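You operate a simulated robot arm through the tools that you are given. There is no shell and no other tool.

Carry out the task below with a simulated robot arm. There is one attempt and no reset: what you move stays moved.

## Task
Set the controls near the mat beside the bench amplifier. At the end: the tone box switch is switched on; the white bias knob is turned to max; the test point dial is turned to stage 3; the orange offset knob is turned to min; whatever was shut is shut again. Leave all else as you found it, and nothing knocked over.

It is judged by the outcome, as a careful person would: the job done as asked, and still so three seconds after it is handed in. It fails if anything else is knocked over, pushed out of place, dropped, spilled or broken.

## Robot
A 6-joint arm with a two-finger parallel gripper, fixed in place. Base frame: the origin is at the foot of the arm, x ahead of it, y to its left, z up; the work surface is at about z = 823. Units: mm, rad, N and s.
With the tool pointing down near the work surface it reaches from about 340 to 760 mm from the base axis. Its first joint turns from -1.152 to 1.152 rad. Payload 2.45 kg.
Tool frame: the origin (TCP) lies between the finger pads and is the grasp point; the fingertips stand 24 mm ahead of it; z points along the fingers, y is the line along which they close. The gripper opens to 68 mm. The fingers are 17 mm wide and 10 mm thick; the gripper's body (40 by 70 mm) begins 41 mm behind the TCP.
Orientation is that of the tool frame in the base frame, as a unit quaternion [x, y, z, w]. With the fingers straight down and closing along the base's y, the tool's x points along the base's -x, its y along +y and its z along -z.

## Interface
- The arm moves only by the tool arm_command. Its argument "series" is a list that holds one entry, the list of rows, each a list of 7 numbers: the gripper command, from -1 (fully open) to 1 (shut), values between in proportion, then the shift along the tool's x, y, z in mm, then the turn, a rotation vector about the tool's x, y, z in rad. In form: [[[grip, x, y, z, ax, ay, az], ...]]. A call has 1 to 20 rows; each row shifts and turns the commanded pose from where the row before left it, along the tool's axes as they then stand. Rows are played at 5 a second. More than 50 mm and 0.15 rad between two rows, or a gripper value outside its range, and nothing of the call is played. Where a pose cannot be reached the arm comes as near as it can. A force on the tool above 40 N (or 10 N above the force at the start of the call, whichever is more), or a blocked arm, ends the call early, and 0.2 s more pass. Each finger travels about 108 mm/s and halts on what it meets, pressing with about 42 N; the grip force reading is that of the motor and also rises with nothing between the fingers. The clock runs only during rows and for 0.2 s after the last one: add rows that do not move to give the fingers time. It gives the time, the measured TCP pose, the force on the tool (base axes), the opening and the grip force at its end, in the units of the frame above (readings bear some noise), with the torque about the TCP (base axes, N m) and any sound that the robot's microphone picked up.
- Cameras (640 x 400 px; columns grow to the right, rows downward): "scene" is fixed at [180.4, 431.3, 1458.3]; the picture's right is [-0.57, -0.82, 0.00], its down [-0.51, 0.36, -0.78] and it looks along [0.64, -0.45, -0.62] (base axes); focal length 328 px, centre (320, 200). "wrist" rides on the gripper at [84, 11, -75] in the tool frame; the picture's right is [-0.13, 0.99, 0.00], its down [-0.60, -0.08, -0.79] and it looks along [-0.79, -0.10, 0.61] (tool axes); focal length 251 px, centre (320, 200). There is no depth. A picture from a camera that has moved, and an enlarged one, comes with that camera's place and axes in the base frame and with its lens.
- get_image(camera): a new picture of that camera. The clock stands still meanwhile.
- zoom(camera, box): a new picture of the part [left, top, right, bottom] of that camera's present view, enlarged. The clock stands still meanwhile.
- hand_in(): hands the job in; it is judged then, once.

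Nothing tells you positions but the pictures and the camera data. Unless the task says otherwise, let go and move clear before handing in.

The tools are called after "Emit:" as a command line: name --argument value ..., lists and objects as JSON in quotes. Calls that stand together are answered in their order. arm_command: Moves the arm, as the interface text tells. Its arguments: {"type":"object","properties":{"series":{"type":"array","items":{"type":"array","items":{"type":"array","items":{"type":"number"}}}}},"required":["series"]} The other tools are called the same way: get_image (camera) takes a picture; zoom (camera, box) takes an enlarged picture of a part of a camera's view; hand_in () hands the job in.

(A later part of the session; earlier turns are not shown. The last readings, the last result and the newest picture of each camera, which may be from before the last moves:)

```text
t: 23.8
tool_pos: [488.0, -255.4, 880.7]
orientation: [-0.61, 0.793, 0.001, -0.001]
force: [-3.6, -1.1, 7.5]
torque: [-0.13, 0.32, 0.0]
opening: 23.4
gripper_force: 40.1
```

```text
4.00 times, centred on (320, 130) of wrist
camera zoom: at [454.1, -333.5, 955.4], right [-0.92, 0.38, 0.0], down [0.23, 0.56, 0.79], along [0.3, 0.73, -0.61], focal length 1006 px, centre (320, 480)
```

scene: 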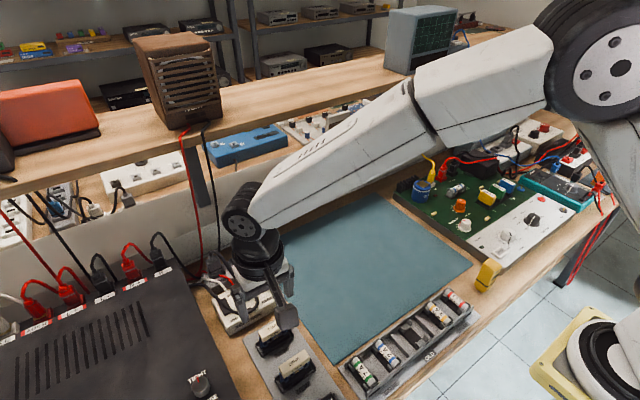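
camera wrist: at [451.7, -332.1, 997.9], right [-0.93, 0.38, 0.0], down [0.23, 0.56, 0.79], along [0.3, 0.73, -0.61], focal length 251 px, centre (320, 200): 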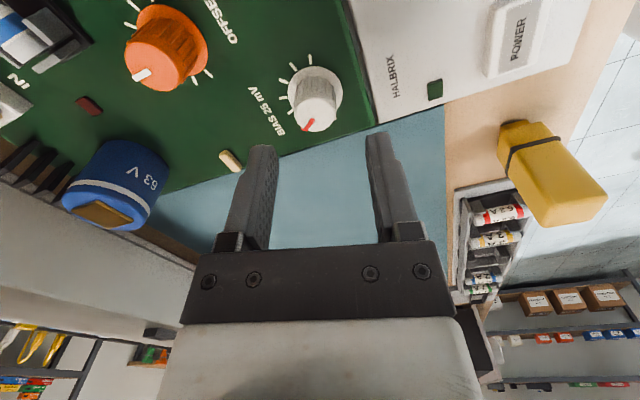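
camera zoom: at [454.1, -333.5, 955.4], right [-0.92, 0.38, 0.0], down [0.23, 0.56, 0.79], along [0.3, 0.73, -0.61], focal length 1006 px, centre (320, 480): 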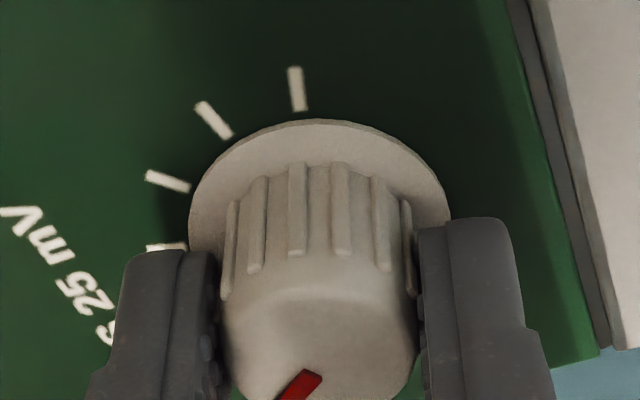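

Emit:
arm_command --series '[[[0.5, 0, 0, 0, 0, 0, 0.145], [0.5, 0, 0, 0, 0, 0, 0.145], [0.5, 0, 0, 0, 0, 0, 0.145], [0.5, 0, 0, 0, 0, 0, 0]]]'

Emit:
zoom --camera "scene" --box '[430, 180, 510, 240]'

Emit:
zoom --camera "wrist" --box '[240, 80, 400, 180]'

```text
t: 24.8
tool_pos: [487.0, -254.5, 881.7]
orientation: [-0.423, 0.906, 0.0, 0.0]
force: [-9.6, -1.3, 9.7]
torque: [-0.22, -0.06, -0.04]
opening: 23.6
gripper_force: 39.9
```

```text
6.67 times, centred on (470, 210) of scene
camera zoom: at [180.0, 431.3, 1458.3], right [-0.57, -0.82, 0.0], down [-0.51, 0.36, -0.78], along [0.64, -0.45, -0.62], focal length 2189 px, centre (-680, 133)
```

zoom: 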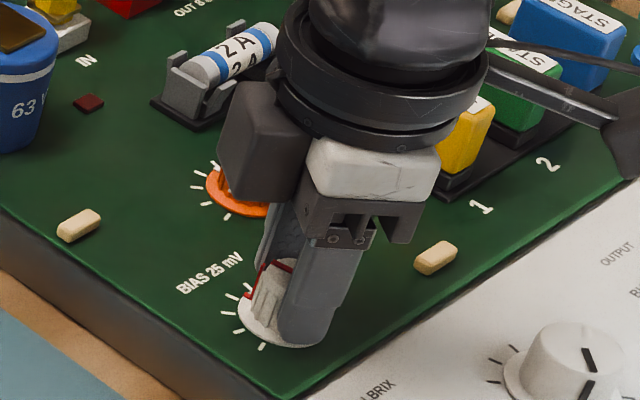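

```text
4.00 times, centred on (320, 130) of wrist
camera zoom: at [424.1, -312.5, 955.4], right [-0.68, 0.74, 0.0], down [0.45, 0.41, 0.79], along [0.58, 0.54, -0.61], focal length 1006 px, centre (320, 480)
```

zoom: 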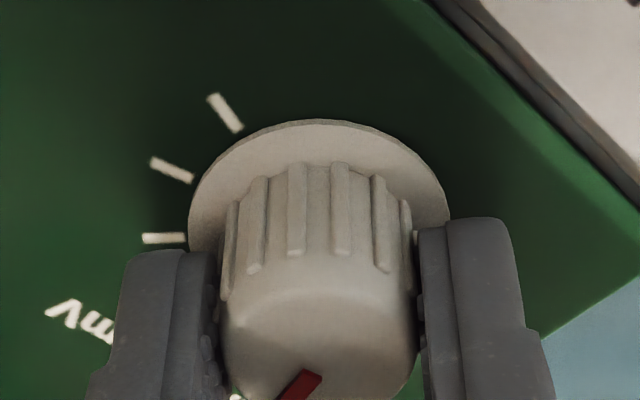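

The knob turns with the gripper. Continuing clockwise, stopping a little short of the expected maximum to check.

Emit:
arm_command --series '[[[0.5, 0, 0, 0, 0, 0, 0.145], [0.5, 0, 0, 0, 0, 0, 0.145], [0.5, 0, 0, 0, 0, 0, 0.145], [0.5, 0, 0, 0, 0, 0, 0.145], [0.5, 0, 0, 0, 0, 0, 0.145], [0.5, 0, 0, 0, 0, 0, 0.145], [0.5, 0, 0, 0, 0, 0, 0.145], [0.5, 0, 0, 0, 0, 0, 0.145], [0.5, 0, 0, 0, 0, 0, 0.145], [0.5, 0, 0, 0, 0, 0, 0.145], [0.5, 0, 0, 0, 0, 0, 0.145], [0.5, 0, 0, 0, 0, 0, 0.145], [0.5, 0, 0, 0, 0, 0, 0.145], [0.5, 0, 0, 0, 0, 0, 0.145], [0.5, 0, 0, 0, 0, 0, 0]]]'

Emit:
get_image --camera "wrist"

Emit:
zoom --camera "wrist" --box '[240, 80, 400, 180]'

Emit:
get_image --camera "scene"

```text
t: 28.0
tool_pos: [488.0, -254.9, 882.0]
orientation: [0.547, 0.837, 0.0, -0.001]
force: [0.5, -11.2, -22.2]
torque: [0.02, 0.04, -0.04]
opening: 23.4
gripper_force: 40.1
```

```text
taken
camera wrist: at [462.5, -173.9, 956.6], right [0.96, 0.28, 0.0], down [0.17, -0.59, 0.79], along [0.22, -0.76, -0.61], focal length 251 px, centre (320, 200)
```

wrist: 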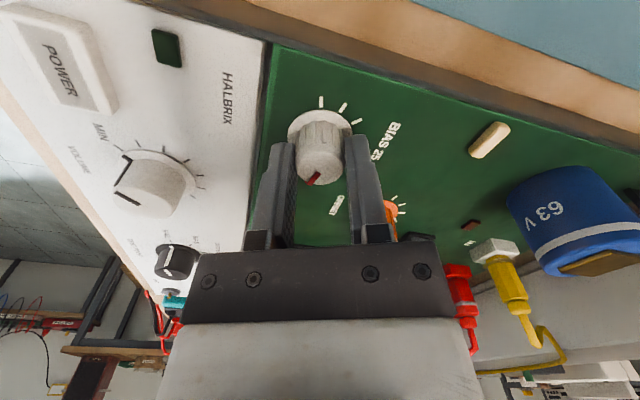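

```text
4.00 times, centred on (320, 130) of wrist
camera zoom: at [462.5, -173.9, 956.6], right [0.96, 0.28, 0.0], down [0.17, -0.59, 0.79], along [0.22, -0.76, -0.61], focal length 1006 px, centre (320, 480)
```

zoom: 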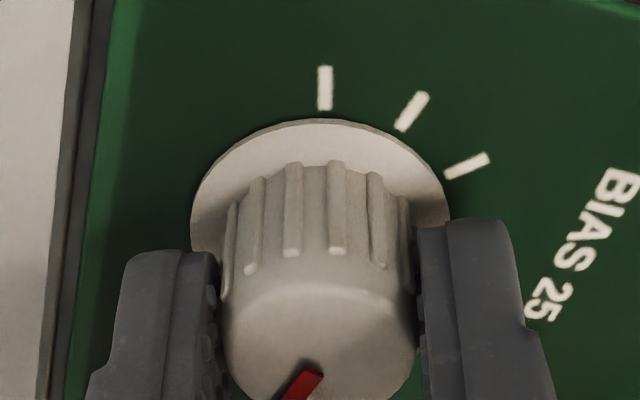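

```text
taken
```

scene: 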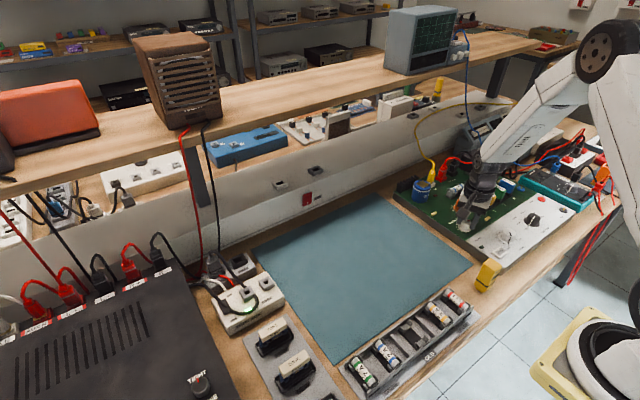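

The turn so far is about 141°; the maximum tick should be about 9° further. Continuing in small steps, watching the torque for the end stop.

Emit:
arm_command --series '[[[0.5, 0, 0, 0, 0, 0, 0.05], [0.5, 0, 0, 0, 0, 0, 0.05], [0.5, 0, 0, 0, 0, 0, 0.05], [0.5, 0, 0, 0, 0, 0, 0]]]'

Emit:
zoom --camera "wrist" --box '[240, 80, 400, 180]'

```text
t: 29.0
tool_pos: [487.8, -254.3, 880.9]
orientation: [0.607, 0.795, 0.0, -0.001]
force: [-6.9, -8.5, -8.6]
torque: [-0.17, 0.15, 0.02]
opening: 23.5
gripper_force: 39.2
```

```text
4.00 times, centred on (320, 130) of wrist
camera zoom: at [474.9, -171.2, 956.6], right [0.99, 0.14, 0.0], down [0.08, -0.6, 0.79], along [0.11, -0.79, -0.61], focal length 1006 px, centre (320, 480)
```

zoom: 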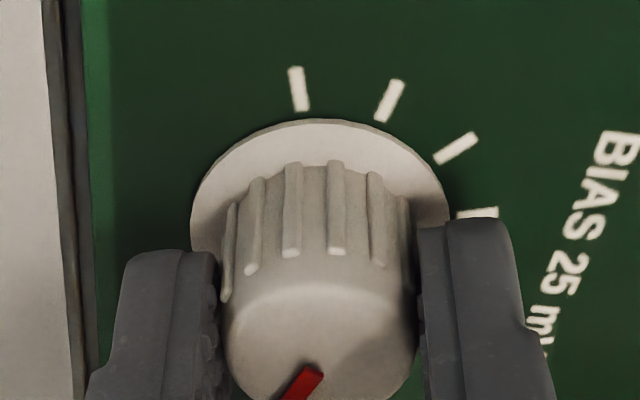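

Emit:
arm_command --series '[[[0.5, 0, 0, 0, 0, 0, 0.04], [0.5, 0, 0, 0, 0, 0, 0.04], [0.5, 0, 0, 0, 0, 0, 0], [0.5, 0, 0, 0, 0, 0, 0]]]'

Emit:
zoom --camera "wrist" --box '[240, 80, 400, 180]'

```text
t: 30.0
tool_pos: [487.9, -254.0, 881.2]
orientation: [0.639, 0.769, -0.001, -0.001]
force: [0.1, -4.6, -10.3]
torque: [0.76, 0.1, 0.02]
opening: 23.6
gripper_force: 39.4
```

```text
4.00 times, centred on (320, 130) of wrist
camera zoom: at [481.5, -170.4, 956.5], right [1.0, 0.06, 0.0], down [0.03, -0.61, 0.79], along [0.04, -0.79, -0.61], focal length 1006 px, centre (320, 480)
```

zoom: 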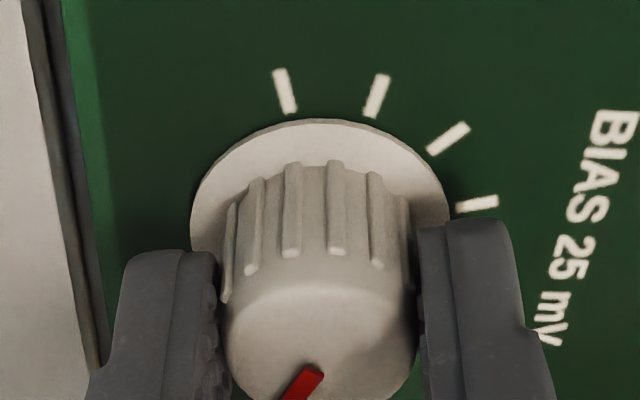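

No stop torque is felt yet, so I'll let go, lift, and read the pointer against the ticks.

Emit:
arm_command --series '[[[-0.3, 0, 0, 0, 0, 0, 0], [-0.3, 0, 0, 0, 0, 0, 0], [-0.3, 0, 0, -20, 0, 0, 0], [-0.3, 0, 0, -30, 0, 0, 0], [-0.3, 0, 0, -20, 0, 0, 0], [-0.3, 0, 0, 0, 0, 0, 0], [-0.3, 0, 0, 0, 0, 0, 0]]]'

Emit:
get_image --camera "wrist"

Emit:
zoom --camera "wrist" --box '[272, 60, 368, 120]'

Emit:
zoom --camera "scene" --box '[440, 195, 504, 235]'

```text
t: 31.6
tool_pos: [485.9, -253.9, 952.2]
orientation: [0.64, 0.769, 0.0, 0.0]
force: [-0.6, 0.2, 0.0]
torque: [-0.02, 0.02, 0.04]
opening: 44.4
gripper_force: 0.1
```

```text
taken
camera wrist: at [480.2, -169.9, 1027.1], right [1.0, 0.06, 0.0], down [0.03, -0.61, 0.79], along [0.04, -0.79, -0.61], focal length 251 px, centre (320, 200)
```

wrist: 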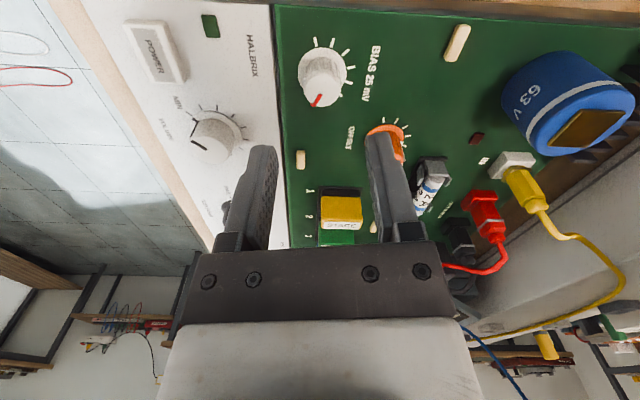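

```text
6.67 times, centred on (320, 90) of wrist
camera zoom: at [480.2, -169.9, 1027.1], right [1.0, 0.06, 0.0], down [0.03, -0.61, 0.79], along [0.04, -0.79, -0.61], focal length 1676 px, centre (320, 933)
```

zoom: 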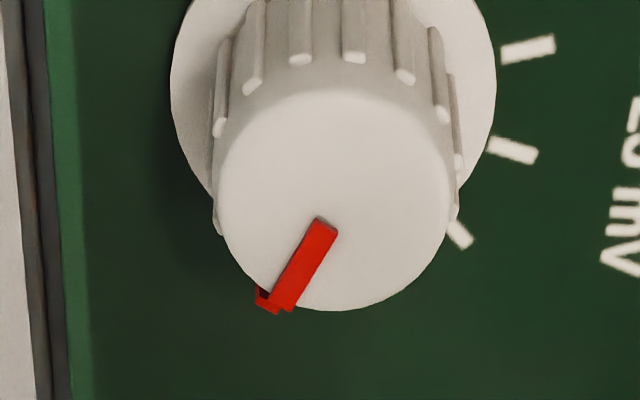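

```text
10.00 times, centred on (472, 215) of scene
camera zoom: at [180.4, 431.3, 1458.3], right [-0.57, -0.82, 0.0], down [-0.51, 0.36, -0.78], along [0.64, -0.45, -0.62], focal length 3284 px, centre (-1200, 50)
```

zoom: 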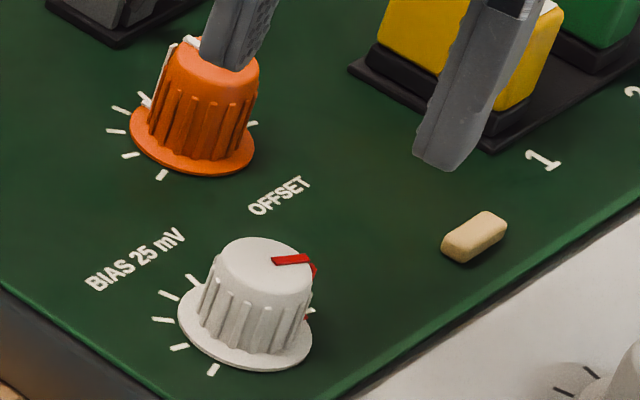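

Emit:
zoom --camera "scene" --box '[460, 212, 484, 232]'

Emit:
zoom --camera "wrist" --box '[290, 30, 360, 110]'

Emit:
zoom --camera "wrist" --box '[170, 90, 260, 180]'

```text
16.00 times, centred on (472, 222) of scene
camera zoom: at [180.4, 431.3, 1458.3], right [-0.57, -0.82, 0.0], down [-0.51, 0.36, -0.78], along [0.64, -0.45, -0.62], focal length 5254 px, centre (-2112, -152)
```

zoom: 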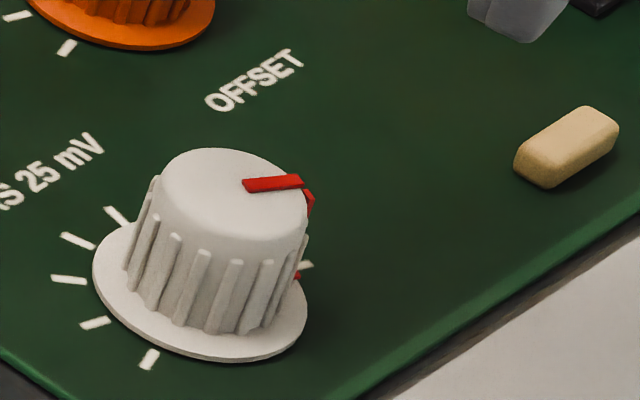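

```text
5.00 times, centred on (325, 70) of wrist
camera zoom: at [480.2, -169.9, 1027.1], right [1.0, 0.06, 0.0], down [0.03, -0.61, 0.79], along [0.04, -0.79, -0.61], focal length 1257 px, centre (295, 850)
```

zoom: 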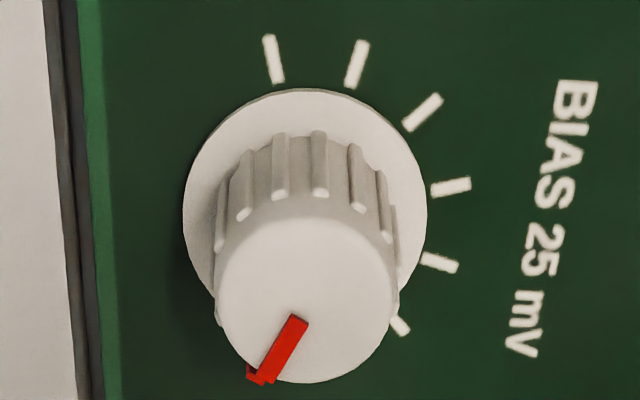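

```text
4.44 times, centred on (215, 135) of wrist
camera zoom: at [480.2, -169.9, 1027.1], right [1.0, 0.06, 0.0], down [0.03, -0.61, 0.79], along [0.04, -0.79, -0.61], focal length 1118 px, centre (787, 489)
```

zoom: 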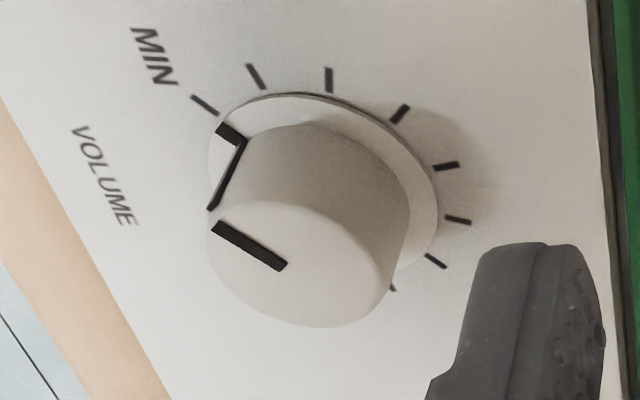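

The pointer seems a few degrees past the last tick at about +105°. I'll turn the tool back so the camera looks from the other side and shows the pointer mark next to the last tick directly.

Emit:
arm_command --series '[[[-0.3, 0, 0, 0, 0, 0, -0.148], [-0.3, 0, 0, 0, 0, 0, -0.148], [-0.3, 0, 0, 0, 0, 0, -0.148], [-0.3, 0, 0, 0, 0, 0, -0.148], [-0.3, 0, 0, 0, 0, 0, -0.148], [-0.3, 0, 0, 0, 0, 0, -0.148], [-0.3, 0, 0, 0, 0, 0, -0.148], [-0.3, 0, 0, 0, 0, 0, -0.148], [-0.3, 0, 0, 0, 0, 0, -0.148], [-0.3, 0, 0, 0, 0, 0, -0.148], [-0.3, 0, 0, 0, 0, 0, -0.148], [-0.3, 0, 0, 0, 0, 0, -0.148], [-0.3, 0, 0, 0, 0, 0, -0.148], [-0.3, 0, 0, 0, 0, 0, -0.148], [-0.3, 0, 0, 0, 0, 0, -0.148], [-0.3, 0, 0, 0, 0, 0, -0.148], [-0.3, 0, 0, 0, 0, 0, -0.148], [-0.3, 0, 0, 0, 0, 0, 0]]]'

Emit:
get_image --camera "wrist"

Emit:
zoom --camera "wrist" --box '[280, 50, 360, 110]'

```text
t: 35.4
tool_pos: [487.3, -255.4, 951.0]
orientation: [-0.536, 0.844, 0.0, 0.0]
force: [0.4, -0.1, -0.1]
torque: [0.0, 0.04, 0.02]
opening: 43.9
gripper_force: 0.0
```

```text
taken
camera wrist: at [441.2, -326.4, 1025.9], right [-0.84, 0.54, 0.0], down [0.33, 0.51, 0.79], along [0.43, 0.67, -0.61], focal length 251 px, centre (320, 200)
```

wrist: 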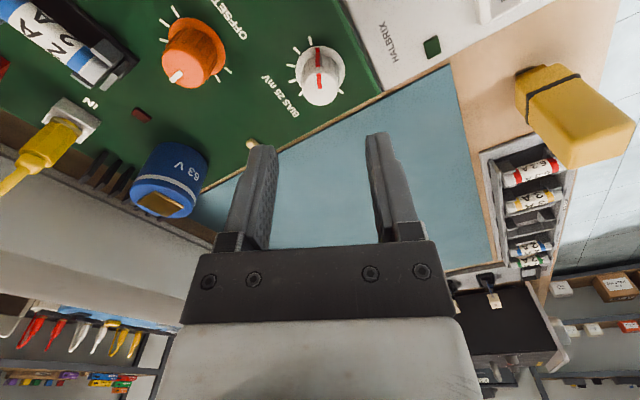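

```text
6.67 times, centred on (320, 80) of wrist
camera zoom: at [441.2, -326.4, 1025.9], right [-0.84, 0.54, 0.0], down [0.33, 0.51, 0.79], along [0.43, 0.67, -0.61], focal length 1676 px, centre (320, 1000)
```

zoom: 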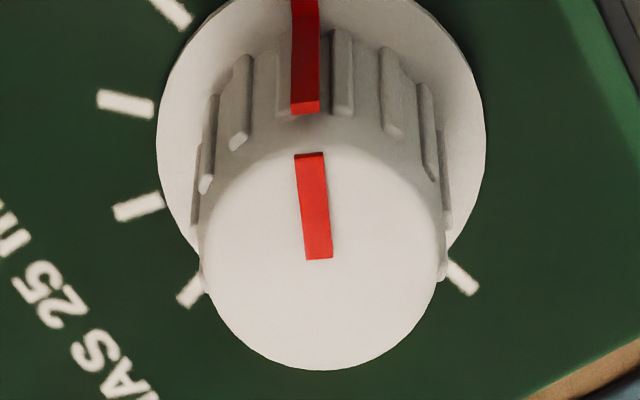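

Emit:
zoom --camera "wrist" --box '[280, 30, 360, 80]'

Emit:
zoom --camera "wrist" --box '[150, 0, 246, 90]'

```text
8.00 times, centred on (320, 55) of wrist
camera zoom: at [441.2, -326.4, 1025.9], right [-0.84, 0.54, 0.0], down [0.33, 0.51, 0.79], along [0.43, 0.67, -0.61], focal length 2012 px, centre (320, 1360)
```

zoom: 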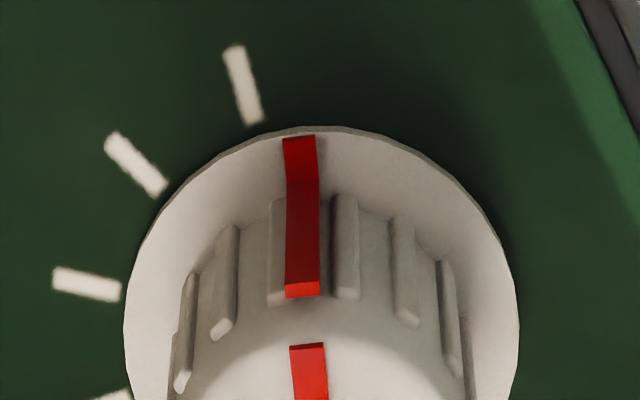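

```text
4.44 times, centred on (198, 45) of wrist
camera zoom: at [441.2, -326.4, 1025.9], right [-0.84, 0.54, 0.0], down [0.33, 0.51, 0.79], along [0.43, 0.67, -0.61], focal length 1118 px, centre (862, 889)
```

zoom: 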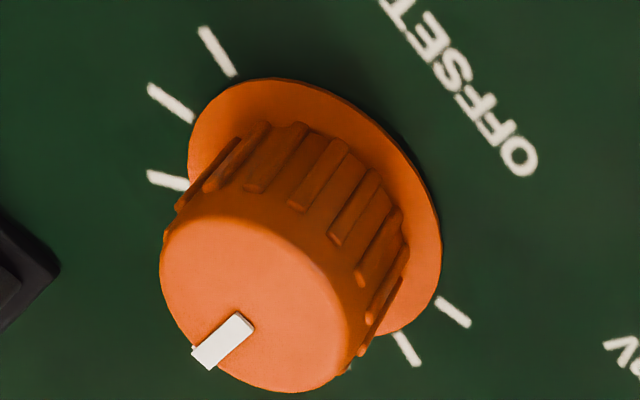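

From this side the pointer is clearly about 11° past the last tick, and the ribs had not slipped in the fingers, so I don't yet know where the real end stop is. I'll regrip and turn a bit further clockwise to feel for the stop.

Emit:
arm_command --series '[[[-0.3, 0.7, 0.2, 30, 0, 0, 0], [-0.3, 0, 0, 30, 0, 0, 0], [-0.3, 0, 0, 10, 0, 0, 0], [-0.3, 0, 0, 0, 0, 0, 0], [0.5, 0, 0, 0, 0, 0, 0], [0.5, 0, 0, 0, 0, 0, 0], [0.5, 0, 0, 0, 0, 0, 0]]]'

Emit:
zoom --camera "wrist" --box '[240, 100, 400, 200]'

Emit:
zoom --camera "scene" --box '[440, 195, 504, 235]'

```text
t: 37.0
tool_pos: [486.2, -256.4, 882.4]
orientation: [-0.536, 0.844, -0.001, 0.0]
force: [9.7, -5.0, -9.2]
torque: [-0.06, 0.12, -0.01]
opening: 23.4
gripper_force: 39.7
```

```text
4.00 times, centred on (320, 150) of wrist
camera zoom: at [439.6, -328.6, 957.1], right [-0.84, 0.54, 0.0], down [0.33, 0.51, 0.79], along [0.43, 0.67, -0.61], focal length 1006 px, centre (320, 400)
```

zoom: 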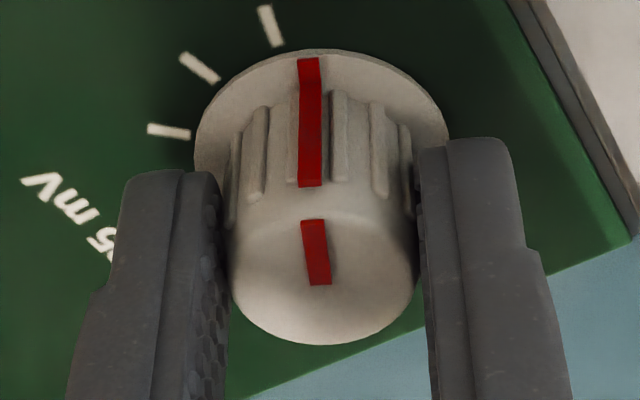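

```text
10.00 times, centred on (472, 215) of scene
camera zoom: at [180.8, 431.0, 1458.3], right [-0.57, -0.82, 0.0], down [-0.51, 0.36, -0.78], along [0.64, -0.45, -0.62], focal length 3284 px, centre (-1200, 50)
```

zoom: 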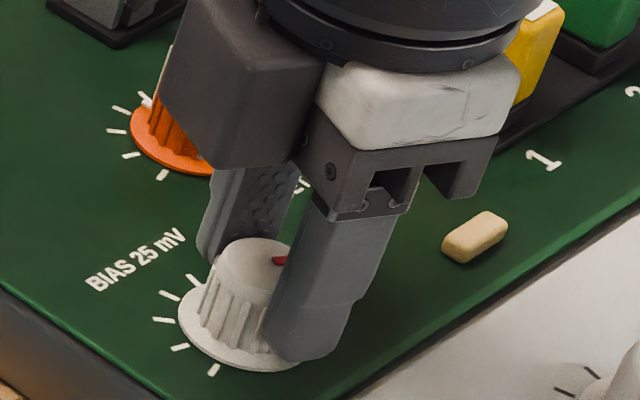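

Emit:
arm_command --series '[[[0.5, 0, 0, 0, 0, 0, 0.08], [0.5, 0, 0, 0, 0, 0, 0.08], [0.5, 0, 0, 0, 0, 0, 0.08], [0.5, 0, 0, 0, 0, 0, 0]]]'

Emit:
zoom --camera "wrist" --box '[240, 100, 400, 200]'

```text
t: 38.0
tool_pos: [485.5, -257.3, 882.2]
orientation: [-0.43, 0.903, -0.001, 0.001]
force: [-6.3, -5.1, 27.5]
torque: [-0.15, 0.64, 0.03]
opening: 23.6
gripper_force: 40.2
```

```text
4.00 times, centred on (320, 150) of wrist
camera zoom: at [423.5, -315.4, 957.0], right [-0.69, 0.72, 0.0], down [0.44, 0.42, 0.79], along [0.58, 0.55, -0.61], focal length 1006 px, centre (320, 400)
```

zoom: 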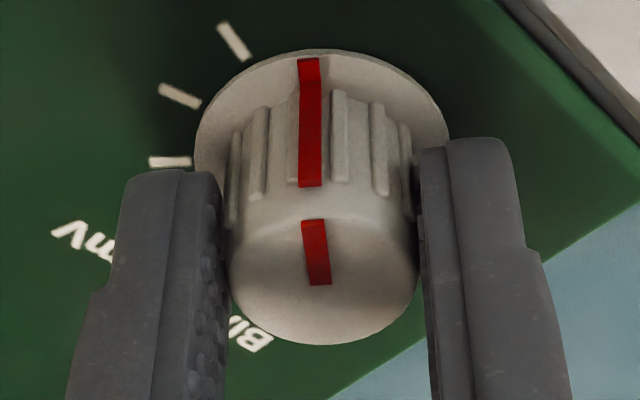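

Still no stop at about 25° past the tick. I'll keep feeling for the end stop in small steps.

Emit:
arm_command --series '[[[0.5, 0, 0, 0, 0, 0, 0.06], [0.5, 0, 0, 0, 0, 0, 0.06], [0.5, 0, 0, 0, 0, 0, 0.06], [0.5, 0, 0, 0, 0, 0, 0.06], [0.5, 0, 0, 0, 0, 0, 0]]]'

Emit:
zoom --camera "wrist" --box '[240, 100, 400, 200]'

```text
t: 39.2
tool_pos: [486.8, -255.3, 880.9]
orientation: [-0.318, 0.948, -0.001, 0.0]
force: [1.0, -1.5, 8.6]
torque: [0.11, -0.47, 0.09]
opening: 23.4
gripper_force: 39.7
```

```text
4.00 times, centred on (320, 150) of wrist
camera zoom: at [412.2, -298.0, 955.6], right [-0.5, 0.87, 0.0], down [0.53, 0.3, 0.79], along [0.69, 0.39, -0.61], focal length 1006 px, centre (320, 400)
```

zoom: 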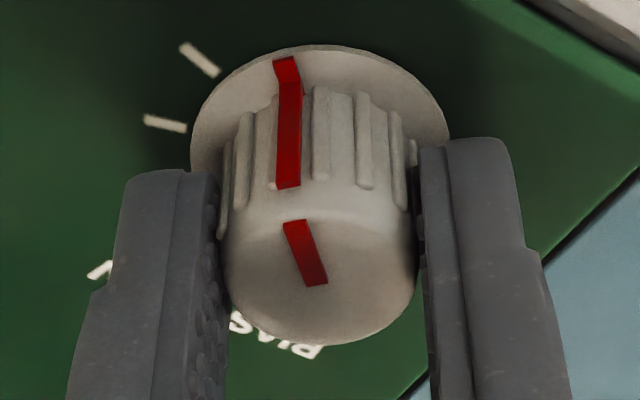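

The knob has now slipped inside the fingers: the end stop is about 30° past the last tick (≈ +135°), so it is at max. Letting go and lifting to verify it stays there.

Emit:
arm_command --series '[[[-0.3, 0, 0, 0, 0, 0, 0], [-0.3, 0, 0, 0, 0, 0, 0], [-0.3, 0, 0, -20, 0, 0, 0], [-0.3, 0, 0, -30, 0, 0, 0], [-0.3, 0, 0, -20, 0, 0, 0], [-0.3, 0, 0, 0, 0, 0, 0], [-0.3, 0, 0, 0, 0, 0, 0]]]'

Emit:
get_image --camera "wrist"

Emit:
zoom --camera "wrist" --box '[280, 50, 360, 110]'

Emit:
zoom --camera "scene" --box '[440, 195, 504, 235]'

```text
t: 40.8
tool_pos: [485.0, -255.5, 952.5]
orientation: [-0.32, 0.948, -0.001, -0.001]
force: [-0.2, 1.1, -0.2]
torque: [0.0, -0.05, 0.02]
opening: 44.1
gripper_force: 0.1
```

```text
taken
camera wrist: at [410.7, -298.0, 1026.2], right [-0.5, 0.87, 0.0], down [0.53, 0.3, 0.79], along [0.69, 0.4, -0.61], focal length 251 px, centre (320, 200)
```

wrist: 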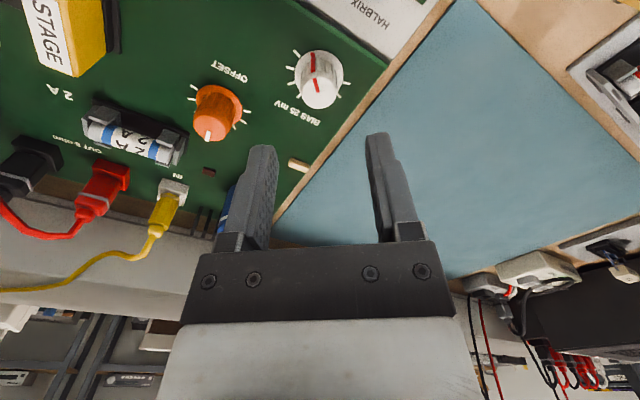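

```text
6.67 times, centred on (320, 80) of wrist
camera zoom: at [410.7, -298.0, 1026.2], right [-0.5, 0.87, 0.0], down [0.53, 0.3, 0.79], along [0.69, 0.4, -0.61], focal length 1676 px, centre (320, 1000)
```

zoom: 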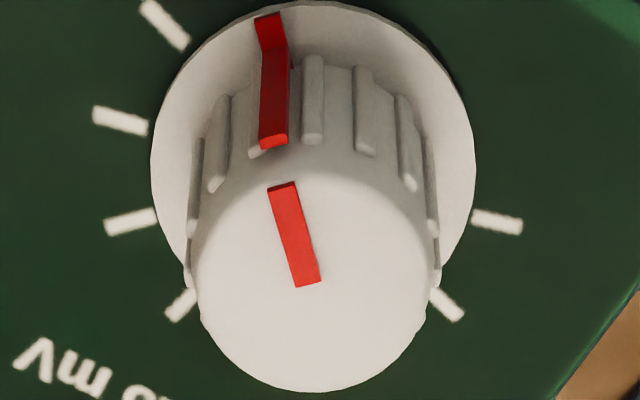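

```text
10.00 times, centred on (472, 215) of scene
camera zoom: at [180.4, 431.3, 1458.3], right [-0.57, -0.82, 0.0], down [-0.51, 0.36, -0.78], along [0.64, -0.45, -0.62], focal length 3284 px, centre (-1200, 50)
```

zoom: 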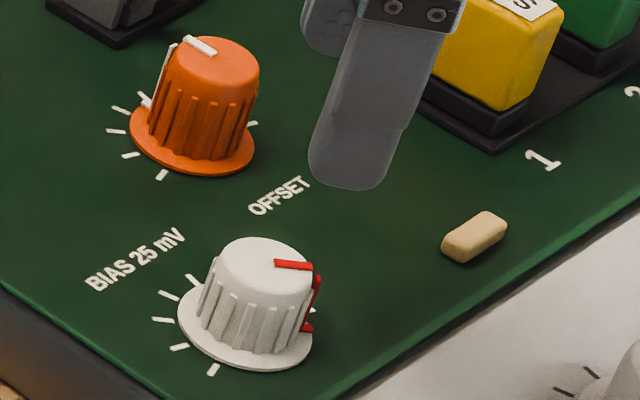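

The bias knob stays at its end stop (about 30° beyond the last tick on the clockwise side): max. Next I'll move over the orange offset knob near (545, -310) and pre-turn the tool clockwise so I can turn it counter-clockwise to min.

Emit:
arm_command --series '[[[-0.3, -6.5, -39.5, 0, 0, 0, 0], [-0.3, -6.6, -39.5, 0, 0, 0, 0], [-0.3, 0, 0, 0, 0, 0, 0.142], [-0.3, 0, 0, 0, 0, 0, 0.142], [-0.3, 0, 0, 0, 0, 0, 0.142], [-0.3, 0, 0, 0, 0, 0, 0.142], [-0.3, 0, 0, 0, 0, 0, 0.142], [-0.3, 0, 0, 0, 0, 0, 0.142], [-0.3, 0, 0, 0, 0, 0, 0.142], [-0.3, 0, 0, 0, 0, 0, 0.142], [-0.3, 0, 0, 0, 0, 0, 0.142], [-0.3, 0, 0, 0, 0, 0, 0.142], [-0.3, 0, 0, 0, 0, 0, 0.142], [-0.3, 0, 0, 0, 0, 0, 0.142], [-0.3, 0, 0, 0, 0, 0, 0], [-0.3, 0, 0, 0, 0, 0, 0]]]'

Emit:
get_image --camera "wrist"

Emit:
zoom --camera "wrist" --box '[272, 50, 368, 110]'

Emit:
zoom --camera "scene" --box '[400, 140, 528, 220]'

```text
t: 44.2
tool_pos: [544.8, -309.0, 952.1]
orientation: [0.503, 0.864, 0.0, 0.0]
force: [0.4, -0.2, -0.1]
torque: [-0.01, 0.0, -0.01]
opening: 44.1
gripper_force: 0.1
```

```text
taken
camera wrist: at [511.5, -231.2, 1026.0], right [0.93, 0.38, 0.0], down [0.23, -0.56, 0.79], along [0.3, -0.73, -0.61], focal length 251 px, centre (320, 200)
```

wrist: 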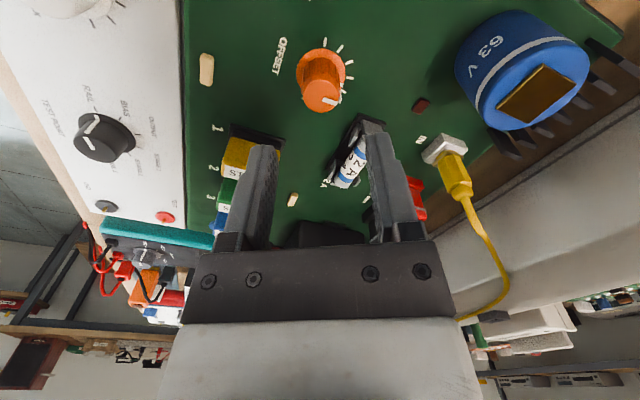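

```text
6.67 times, centred on (320, 80) of wrist
camera zoom: at [511.5, -231.2, 1026.0], right [0.93, 0.38, 0.0], down [0.23, -0.56, 0.79], along [0.3, -0.73, -0.61], focal length 1676 px, centre (320, 1000)
```

zoom: 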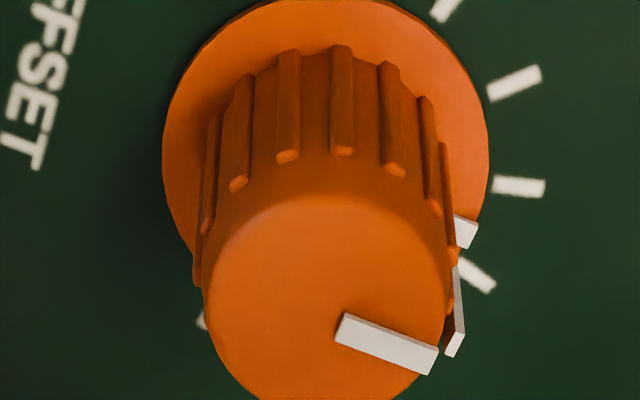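

```text
5.00 times, centred on (464, 180) of scene
camera zoom: at [180.4, 431.3, 1458.3], right [-0.57, -0.82, 0.0], down [-0.51, 0.36, -0.78], along [0.64, -0.45, -0.62], focal length 1642 px, centre (-400, 300)
```

zoom: 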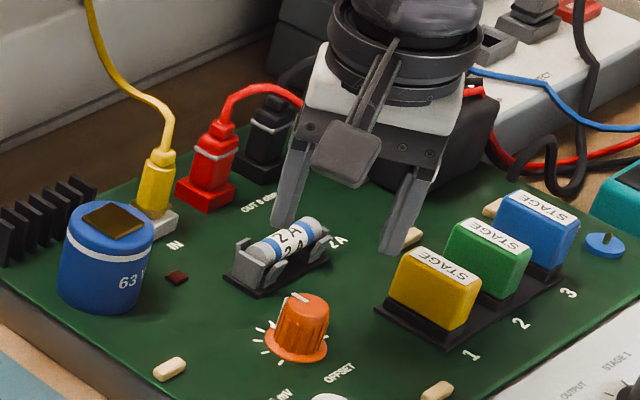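

The offset knob is centered under the tool (pointer a few degrees past 12 o'clock). Descending and gripping it.

Emit:
arm_command --series '[[[-0.3, 0, 0.5, 30, 0, 0, 0], [-0.3, 0, 0, 30, 0, 0, 0], [-0.3, 0, 0, 0, 0, 0, 0]]]'

Emit:
zoom --camera "wrist" --box '[240, 90, 400, 190]'

Emit:
zoom --camera "scene" --box '[420, 160, 516, 220]'

```text
t: 45.0
tool_pos: [545.7, -306.8, 889.4]
orientation: [0.503, 0.864, -0.001, 0.0]
force: [1.3, 0.4, 0.5]
torque: [-0.01, 0.05, 0.06]
opening: 44.6
gripper_force: 0.1
```

```text
4.00 times, centred on (320, 140) of wrist
camera zoom: at [512.4, -229.2, 964.3], right [0.93, 0.38, 0.0], down [0.23, -0.56, 0.79], along [0.3, -0.73, -0.61], focal length 1006 px, centre (320, 440)
```

zoom: 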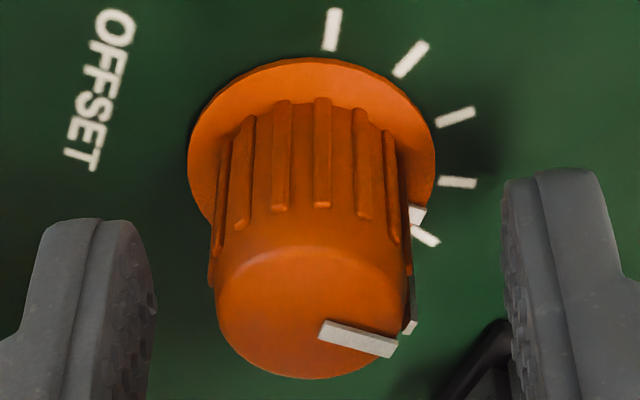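

```text
6.67 times, centred on (468, 190) of scene
camera zoom: at [180.4, 431.3, 1458.3], right [-0.57, -0.82, 0.0], down [-0.51, 0.36, -0.78], along [0.64, -0.45, -0.62], focal length 2189 px, centre (-667, 267)
```

zoom: 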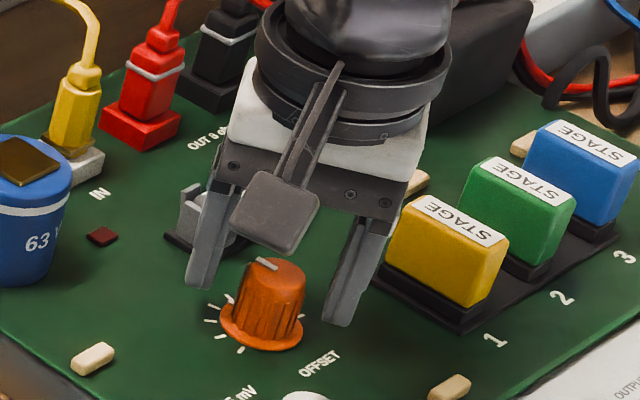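

Emit:
arm_command --series '[[[-0.3, -1.1, -0.6, 4, 0, 0, 0], [-0.3, 0, 0, 4, 0, 0, 0], [-0.3, 0, 0, 0, 0, 0, 0], [0.5, 0, 0, 0, 0, 0, 0], [0.5, 0, 0, 0, 0, 0, 0], [0.5, 0, 0, 0, 0, 0, 0]]]'

Emit:
zoom --camera "wrist" --box '[240, 100, 400, 200]'

Emit:
zoom --camera "scene" --box '[420, 160, 516, 220]'

```text
t: 46.4
tool_pos: [545.1, -310.0, 882.1]
orientation: [0.503, 0.864, 0.001, 0.0]
force: [-2.9, -2.4, -1.5]
torque: [-0.06, -0.04, 0.02]
opening: 23.7
gripper_force: 39.5
```

```text
4.00 times, centred on (320, 150) of wrist
camera zoom: at [512.3, -231.9, 957.1], right [0.93, 0.38, 0.0], down [0.23, -0.56, 0.79], along [0.3, -0.73, -0.61], focal length 1006 px, centre (320, 400)
```

zoom: 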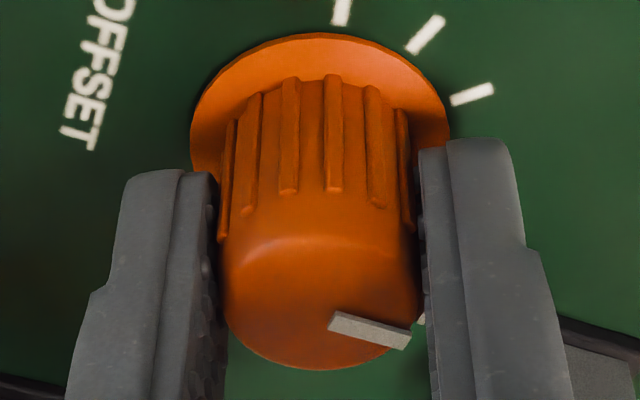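

```text
6.67 times, centred on (468, 190) of scene
camera zoom: at [180.3, 431.2, 1458.3], right [-0.57, -0.82, 0.0], down [-0.51, 0.36, -0.78], along [0.64, -0.45, -0.62], focal length 2189 px, centre (-667, 267)
```

zoom: 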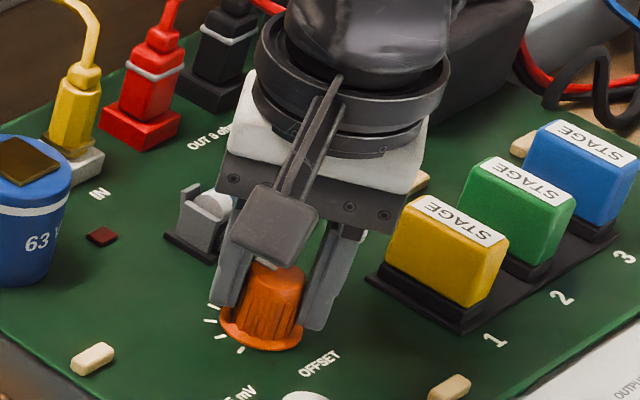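

Gripped with hardly any side force. Turning counter-clockwise now.

Emit:
arm_command --series '[[[0.5, 0, 0, 0, 0, 0, -0.145], [0.5, 0, 0, 0, 0, 0, -0.145], [0.5, 0, 0, 0, 0, 0, -0.145], [0.5, 0, 0, 0, 0, 0, -0.145], [0.5, 0, 0, 0, 0, 0, -0.145], [0.5, 0, 0, 0, 0, 0, -0.145], [0.5, 0, 0, 0, 0, 0, -0.145], [0.5, 0, 0, 0, 0, 0, -0.145], [0.5, 0, 0, 0, 0, 0, -0.145], [0.5, 0, 0, 0, 0, 0, -0.145], [0.5, 0, 0, 0, 0, 0, -0.145], [0.5, 0, 0, 0, 0, 0, -0.145], [0.5, 0, 0, 0, 0, 0, -0.145], [0.5, 0, 0, 0, 0, 0, -0.145], [0.5, 0, 0, 0, 0, 0, 0]]]'

Emit:
zoom --camera "wrist" --box '[240, 100, 400, 200]'

Emit:
zoom --camera "scene" --box '[420, 160, 516, 220]'

```text
t: 49.6
tool_pos: [544.6, -309.5, 881.9]
orientation: [-0.471, 0.882, 0.002, -0.001]
force: [-4.0, 19.5, -4.2]
torque: [-0.36, 0.31, 0.0]
opening: 23.6
gripper_force: 39.0
```

```text
4.00 times, centred on (320, 150) of wrist
camera zoom: at [488.5, -374.3, 957.2], right [-0.75, 0.66, 0.0], down [0.4, 0.46, 0.79], along [0.52, 0.6, -0.61], focal length 1006 px, centre (320, 400)
```

zoom: 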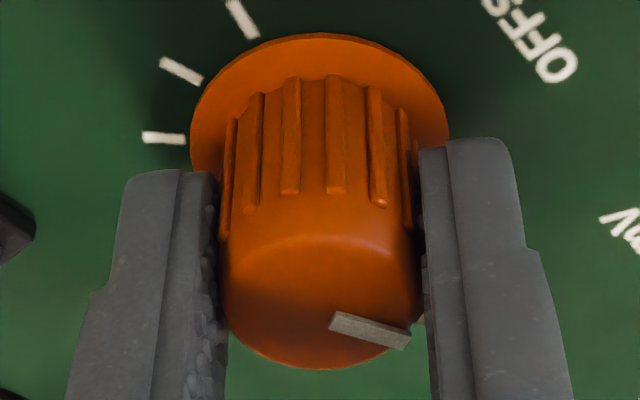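

```text
6.67 times, centred on (468, 190) of scene
camera zoom: at [180.4, 431.7, 1458.1], right [-0.57, -0.82, 0.0], down [-0.51, 0.36, -0.78], along [0.64, -0.45, -0.62], focal length 2189 px, centre (-667, 267)
```

zoom: 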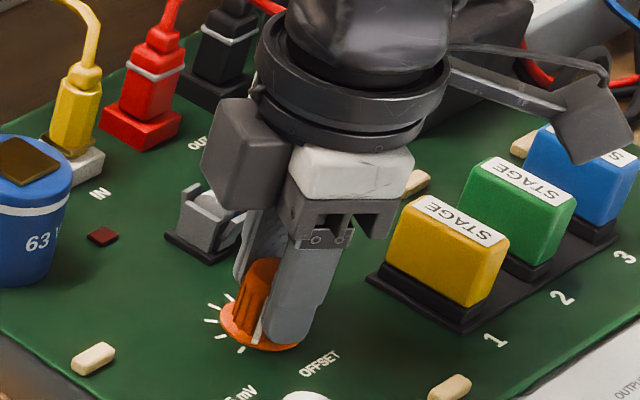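

No slip so far; the pointer is close to the first tick. Continuing in small steps until the end stop.

Emit:
arm_command --series '[[[0.5, 0, 0, 0, 0, 0, -0.06], [0.5, 0, 0, 0, 0, 0, -0.06], [0.5, 0, 0, 0, 0, 0, -0.06], [0.5, 0, 0, 0, 0, 0, -0.06], [0.5, 0, 0, 0, 0, 0, -0.06], [0.5, 0, 0, 0, 0, 0, -0.06], [0.5, 0, 0, 0, 0, 0, -0.06], [0.5, 0, 0, 0, 0, 0, 0]]]'

Emit:
zoom --camera "wrist" --box '[240, 100, 400, 200]'

Emit:
zoom --camera "scene" --box '[440, 180, 504, 220]'

```text
t: 51.4
tool_pos: [544.5, -311.2, 882.8]
orientation: [-0.643, 0.766, 0.0, 0.0]
force: [-1.3, 10.9, -6.3]
torque: [0.53, 0.07, -0.41]
opening: 23.5
gripper_force: 40.1
```

```text
4.00 times, centred on (320, 150) of wrist
camera zoom: at [518.8, -392.1, 957.3], right [-0.95, 0.3, 0.0], down [0.18, 0.58, 0.79], along [0.24, 0.76, -0.61], focal length 1006 px, centre (320, 400)
```

zoom: 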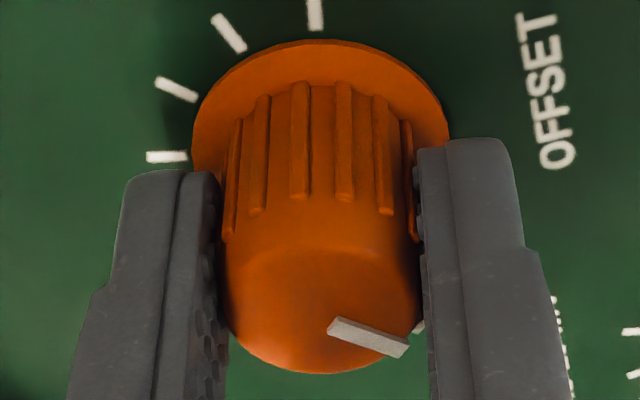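

```text
10.00 times, centred on (472, 200) of scene
camera zoom: at [180.5, 431.5, 1458.2], right [-0.57, -0.82, 0.0], down [-0.51, 0.36, -0.78], along [0.64, -0.45, -0.62], focal length 3284 px, centre (-1200, 200)
```

zoom: 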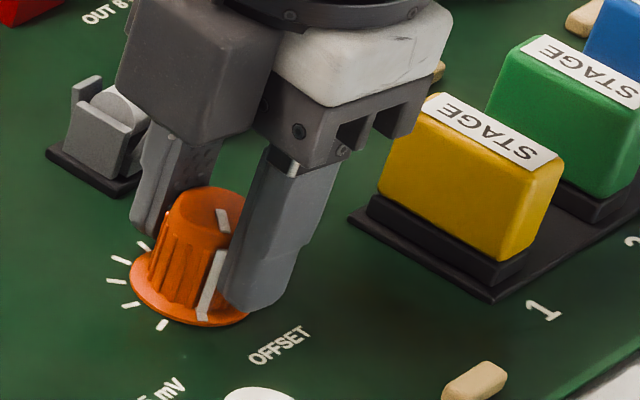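

The torque reading has risen to about -0.4 N·m, so the stop is reached. I'll push just a touch more to confirm, then release and look.

Emit:
arm_command --series '[[[0.5, 0, 0, 0, 0, 0, -0.04], [0.5, 0, 0, 0, 0, 0, -0.04], [0.5, 0, 0, 0, 0, 0, 0]]]'

Emit:
zoom --camera "wrist" --box '[240, 100, 400, 200]'

Emit:
arm_command --series '[[[-0.3, 0, 0, 0, 0, 0, 0], [-0.3, 0, 0, 0, 0, 0, 0], [-0.3, 0, 0, -20, 0, 0, 0], [-0.3, 0, 0, -30, 0, 0, 0], [-0.3, 0, 0, -20, 0, 0, 0], [-0.3, 0, 0, 0, 0, 0, 0], [-0.3, 0, 0, 0, 0, 0, 0]]]'

Emit:
get_image --camera "wrist"

Emit:
zoom --camera "scene" --box '[440, 180, 504, 220]'

Emit:
zoom --camera "scene" --box '[440, 195, 504, 235]'

```text
t: 52.2
tool_pos: [544.8, -311.7, 883.6]
orientation: [-0.673, 0.74, 0.0, 0.0]
force: [-0.7, 0.8, -9.2]
torque: [-0.19, 0.44, -0.42]
opening: 23.6
gripper_force: 39.6
```

```text
4.00 times, centred on (320, 150) of wrist
camera zoom: at [525.4, -394.8, 957.5], right [-0.98, 0.22, 0.0], down [0.13, 0.6, 0.79], along [0.18, 0.77, -0.61], focal length 1006 px, centre (320, 400)
```

zoom: 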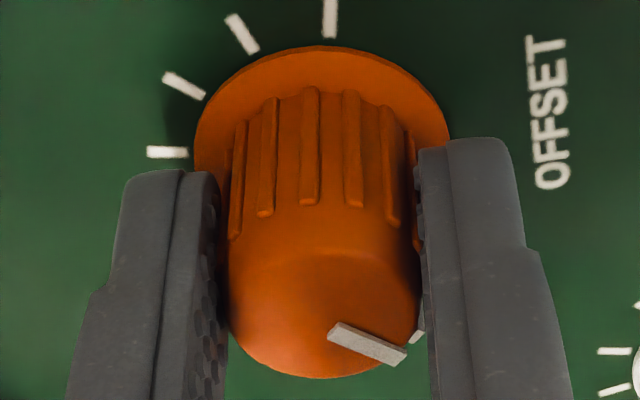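

```text
t: 53.8
tool_pos: [545.4, -311.5, 953.9]
orientation: [-0.674, 0.739, -0.001, 0.0]
force: [-0.1, 0.4, -0.4]
torque: [0.01, -0.01, 0.01]
opening: 44.2
gripper_force: 0.1
```

```text
taken
camera wrist: at [526.0, -393.6, 1028.3], right [-0.98, 0.22, 0.0], down [0.14, 0.59, 0.79], along [0.18, 0.77, -0.61], focal length 251 px, centre (320, 200)
```

wrist: 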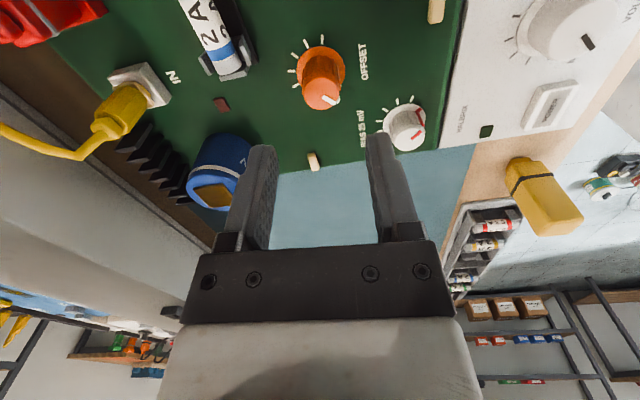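

```text
10.00 times, centred on (472, 200) of scene
camera zoom: at [180.4, 431.3, 1458.3], right [-0.57, -0.82, 0.0], down [-0.51, 0.36, -0.78], along [0.64, -0.45, -0.62], focal length 3284 px, centre (-1200, 200)
```

zoom: 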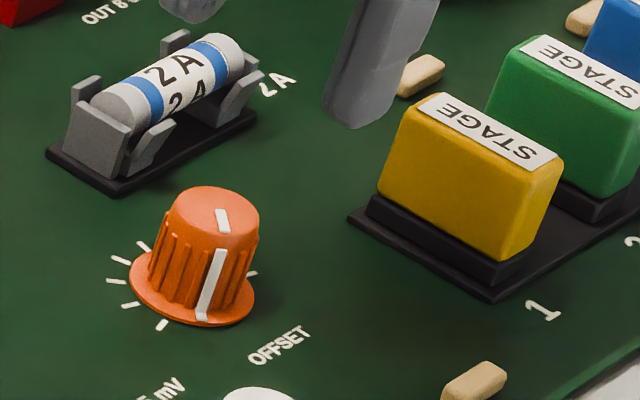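

```text
10.00 times, centred on (472, 215) of scene
camera zoom: at [180.4, 431.3, 1458.3], right [-0.57, -0.82, 0.0], down [-0.51, 0.36, -0.78], along [0.64, -0.45, -0.62], focal length 3284 px, centre (-1200, 50)
```

zoom: 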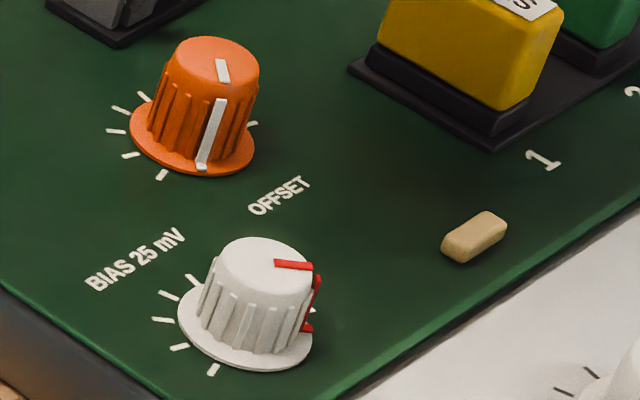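

Emit:
zoom --camera "wrist" --box '[372, 90, 436, 160]'

Emit:
zoom --camera "wrist" --box '[280, 30, 360, 115]'

```text
5.71 times, centred on (404, 125) of wrist
camera zoom: at [526.0, -393.6, 1028.3], right [-0.98, 0.22, 0.0], down [0.14, 0.59, 0.79], along [0.18, 0.77, -0.61], focal length 1437 px, centre (-160, 629)
```

zoom: 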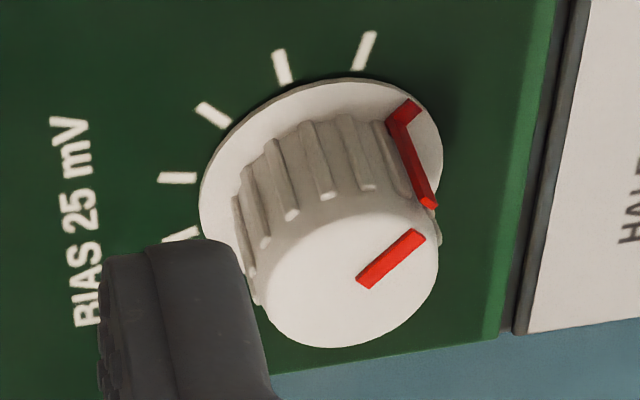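

```text
4.71 times, centred on (320, 72) of wrist
camera zoom: at [526.0, -393.6, 1028.3], right [-0.98, 0.22, 0.0], down [0.14, 0.59, 0.79], along [0.18, 0.77, -0.61], focal length 1183 px, centre (320, 800)
```

zoom: 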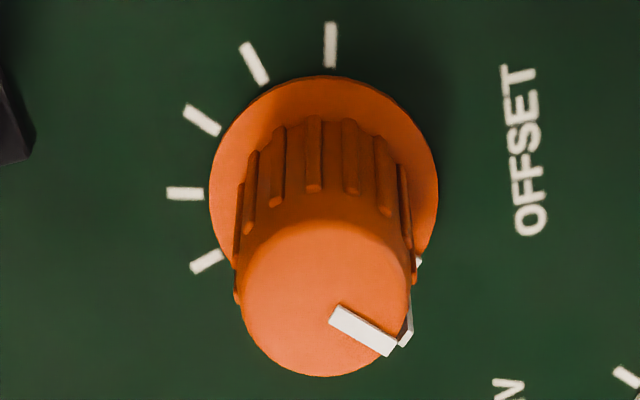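

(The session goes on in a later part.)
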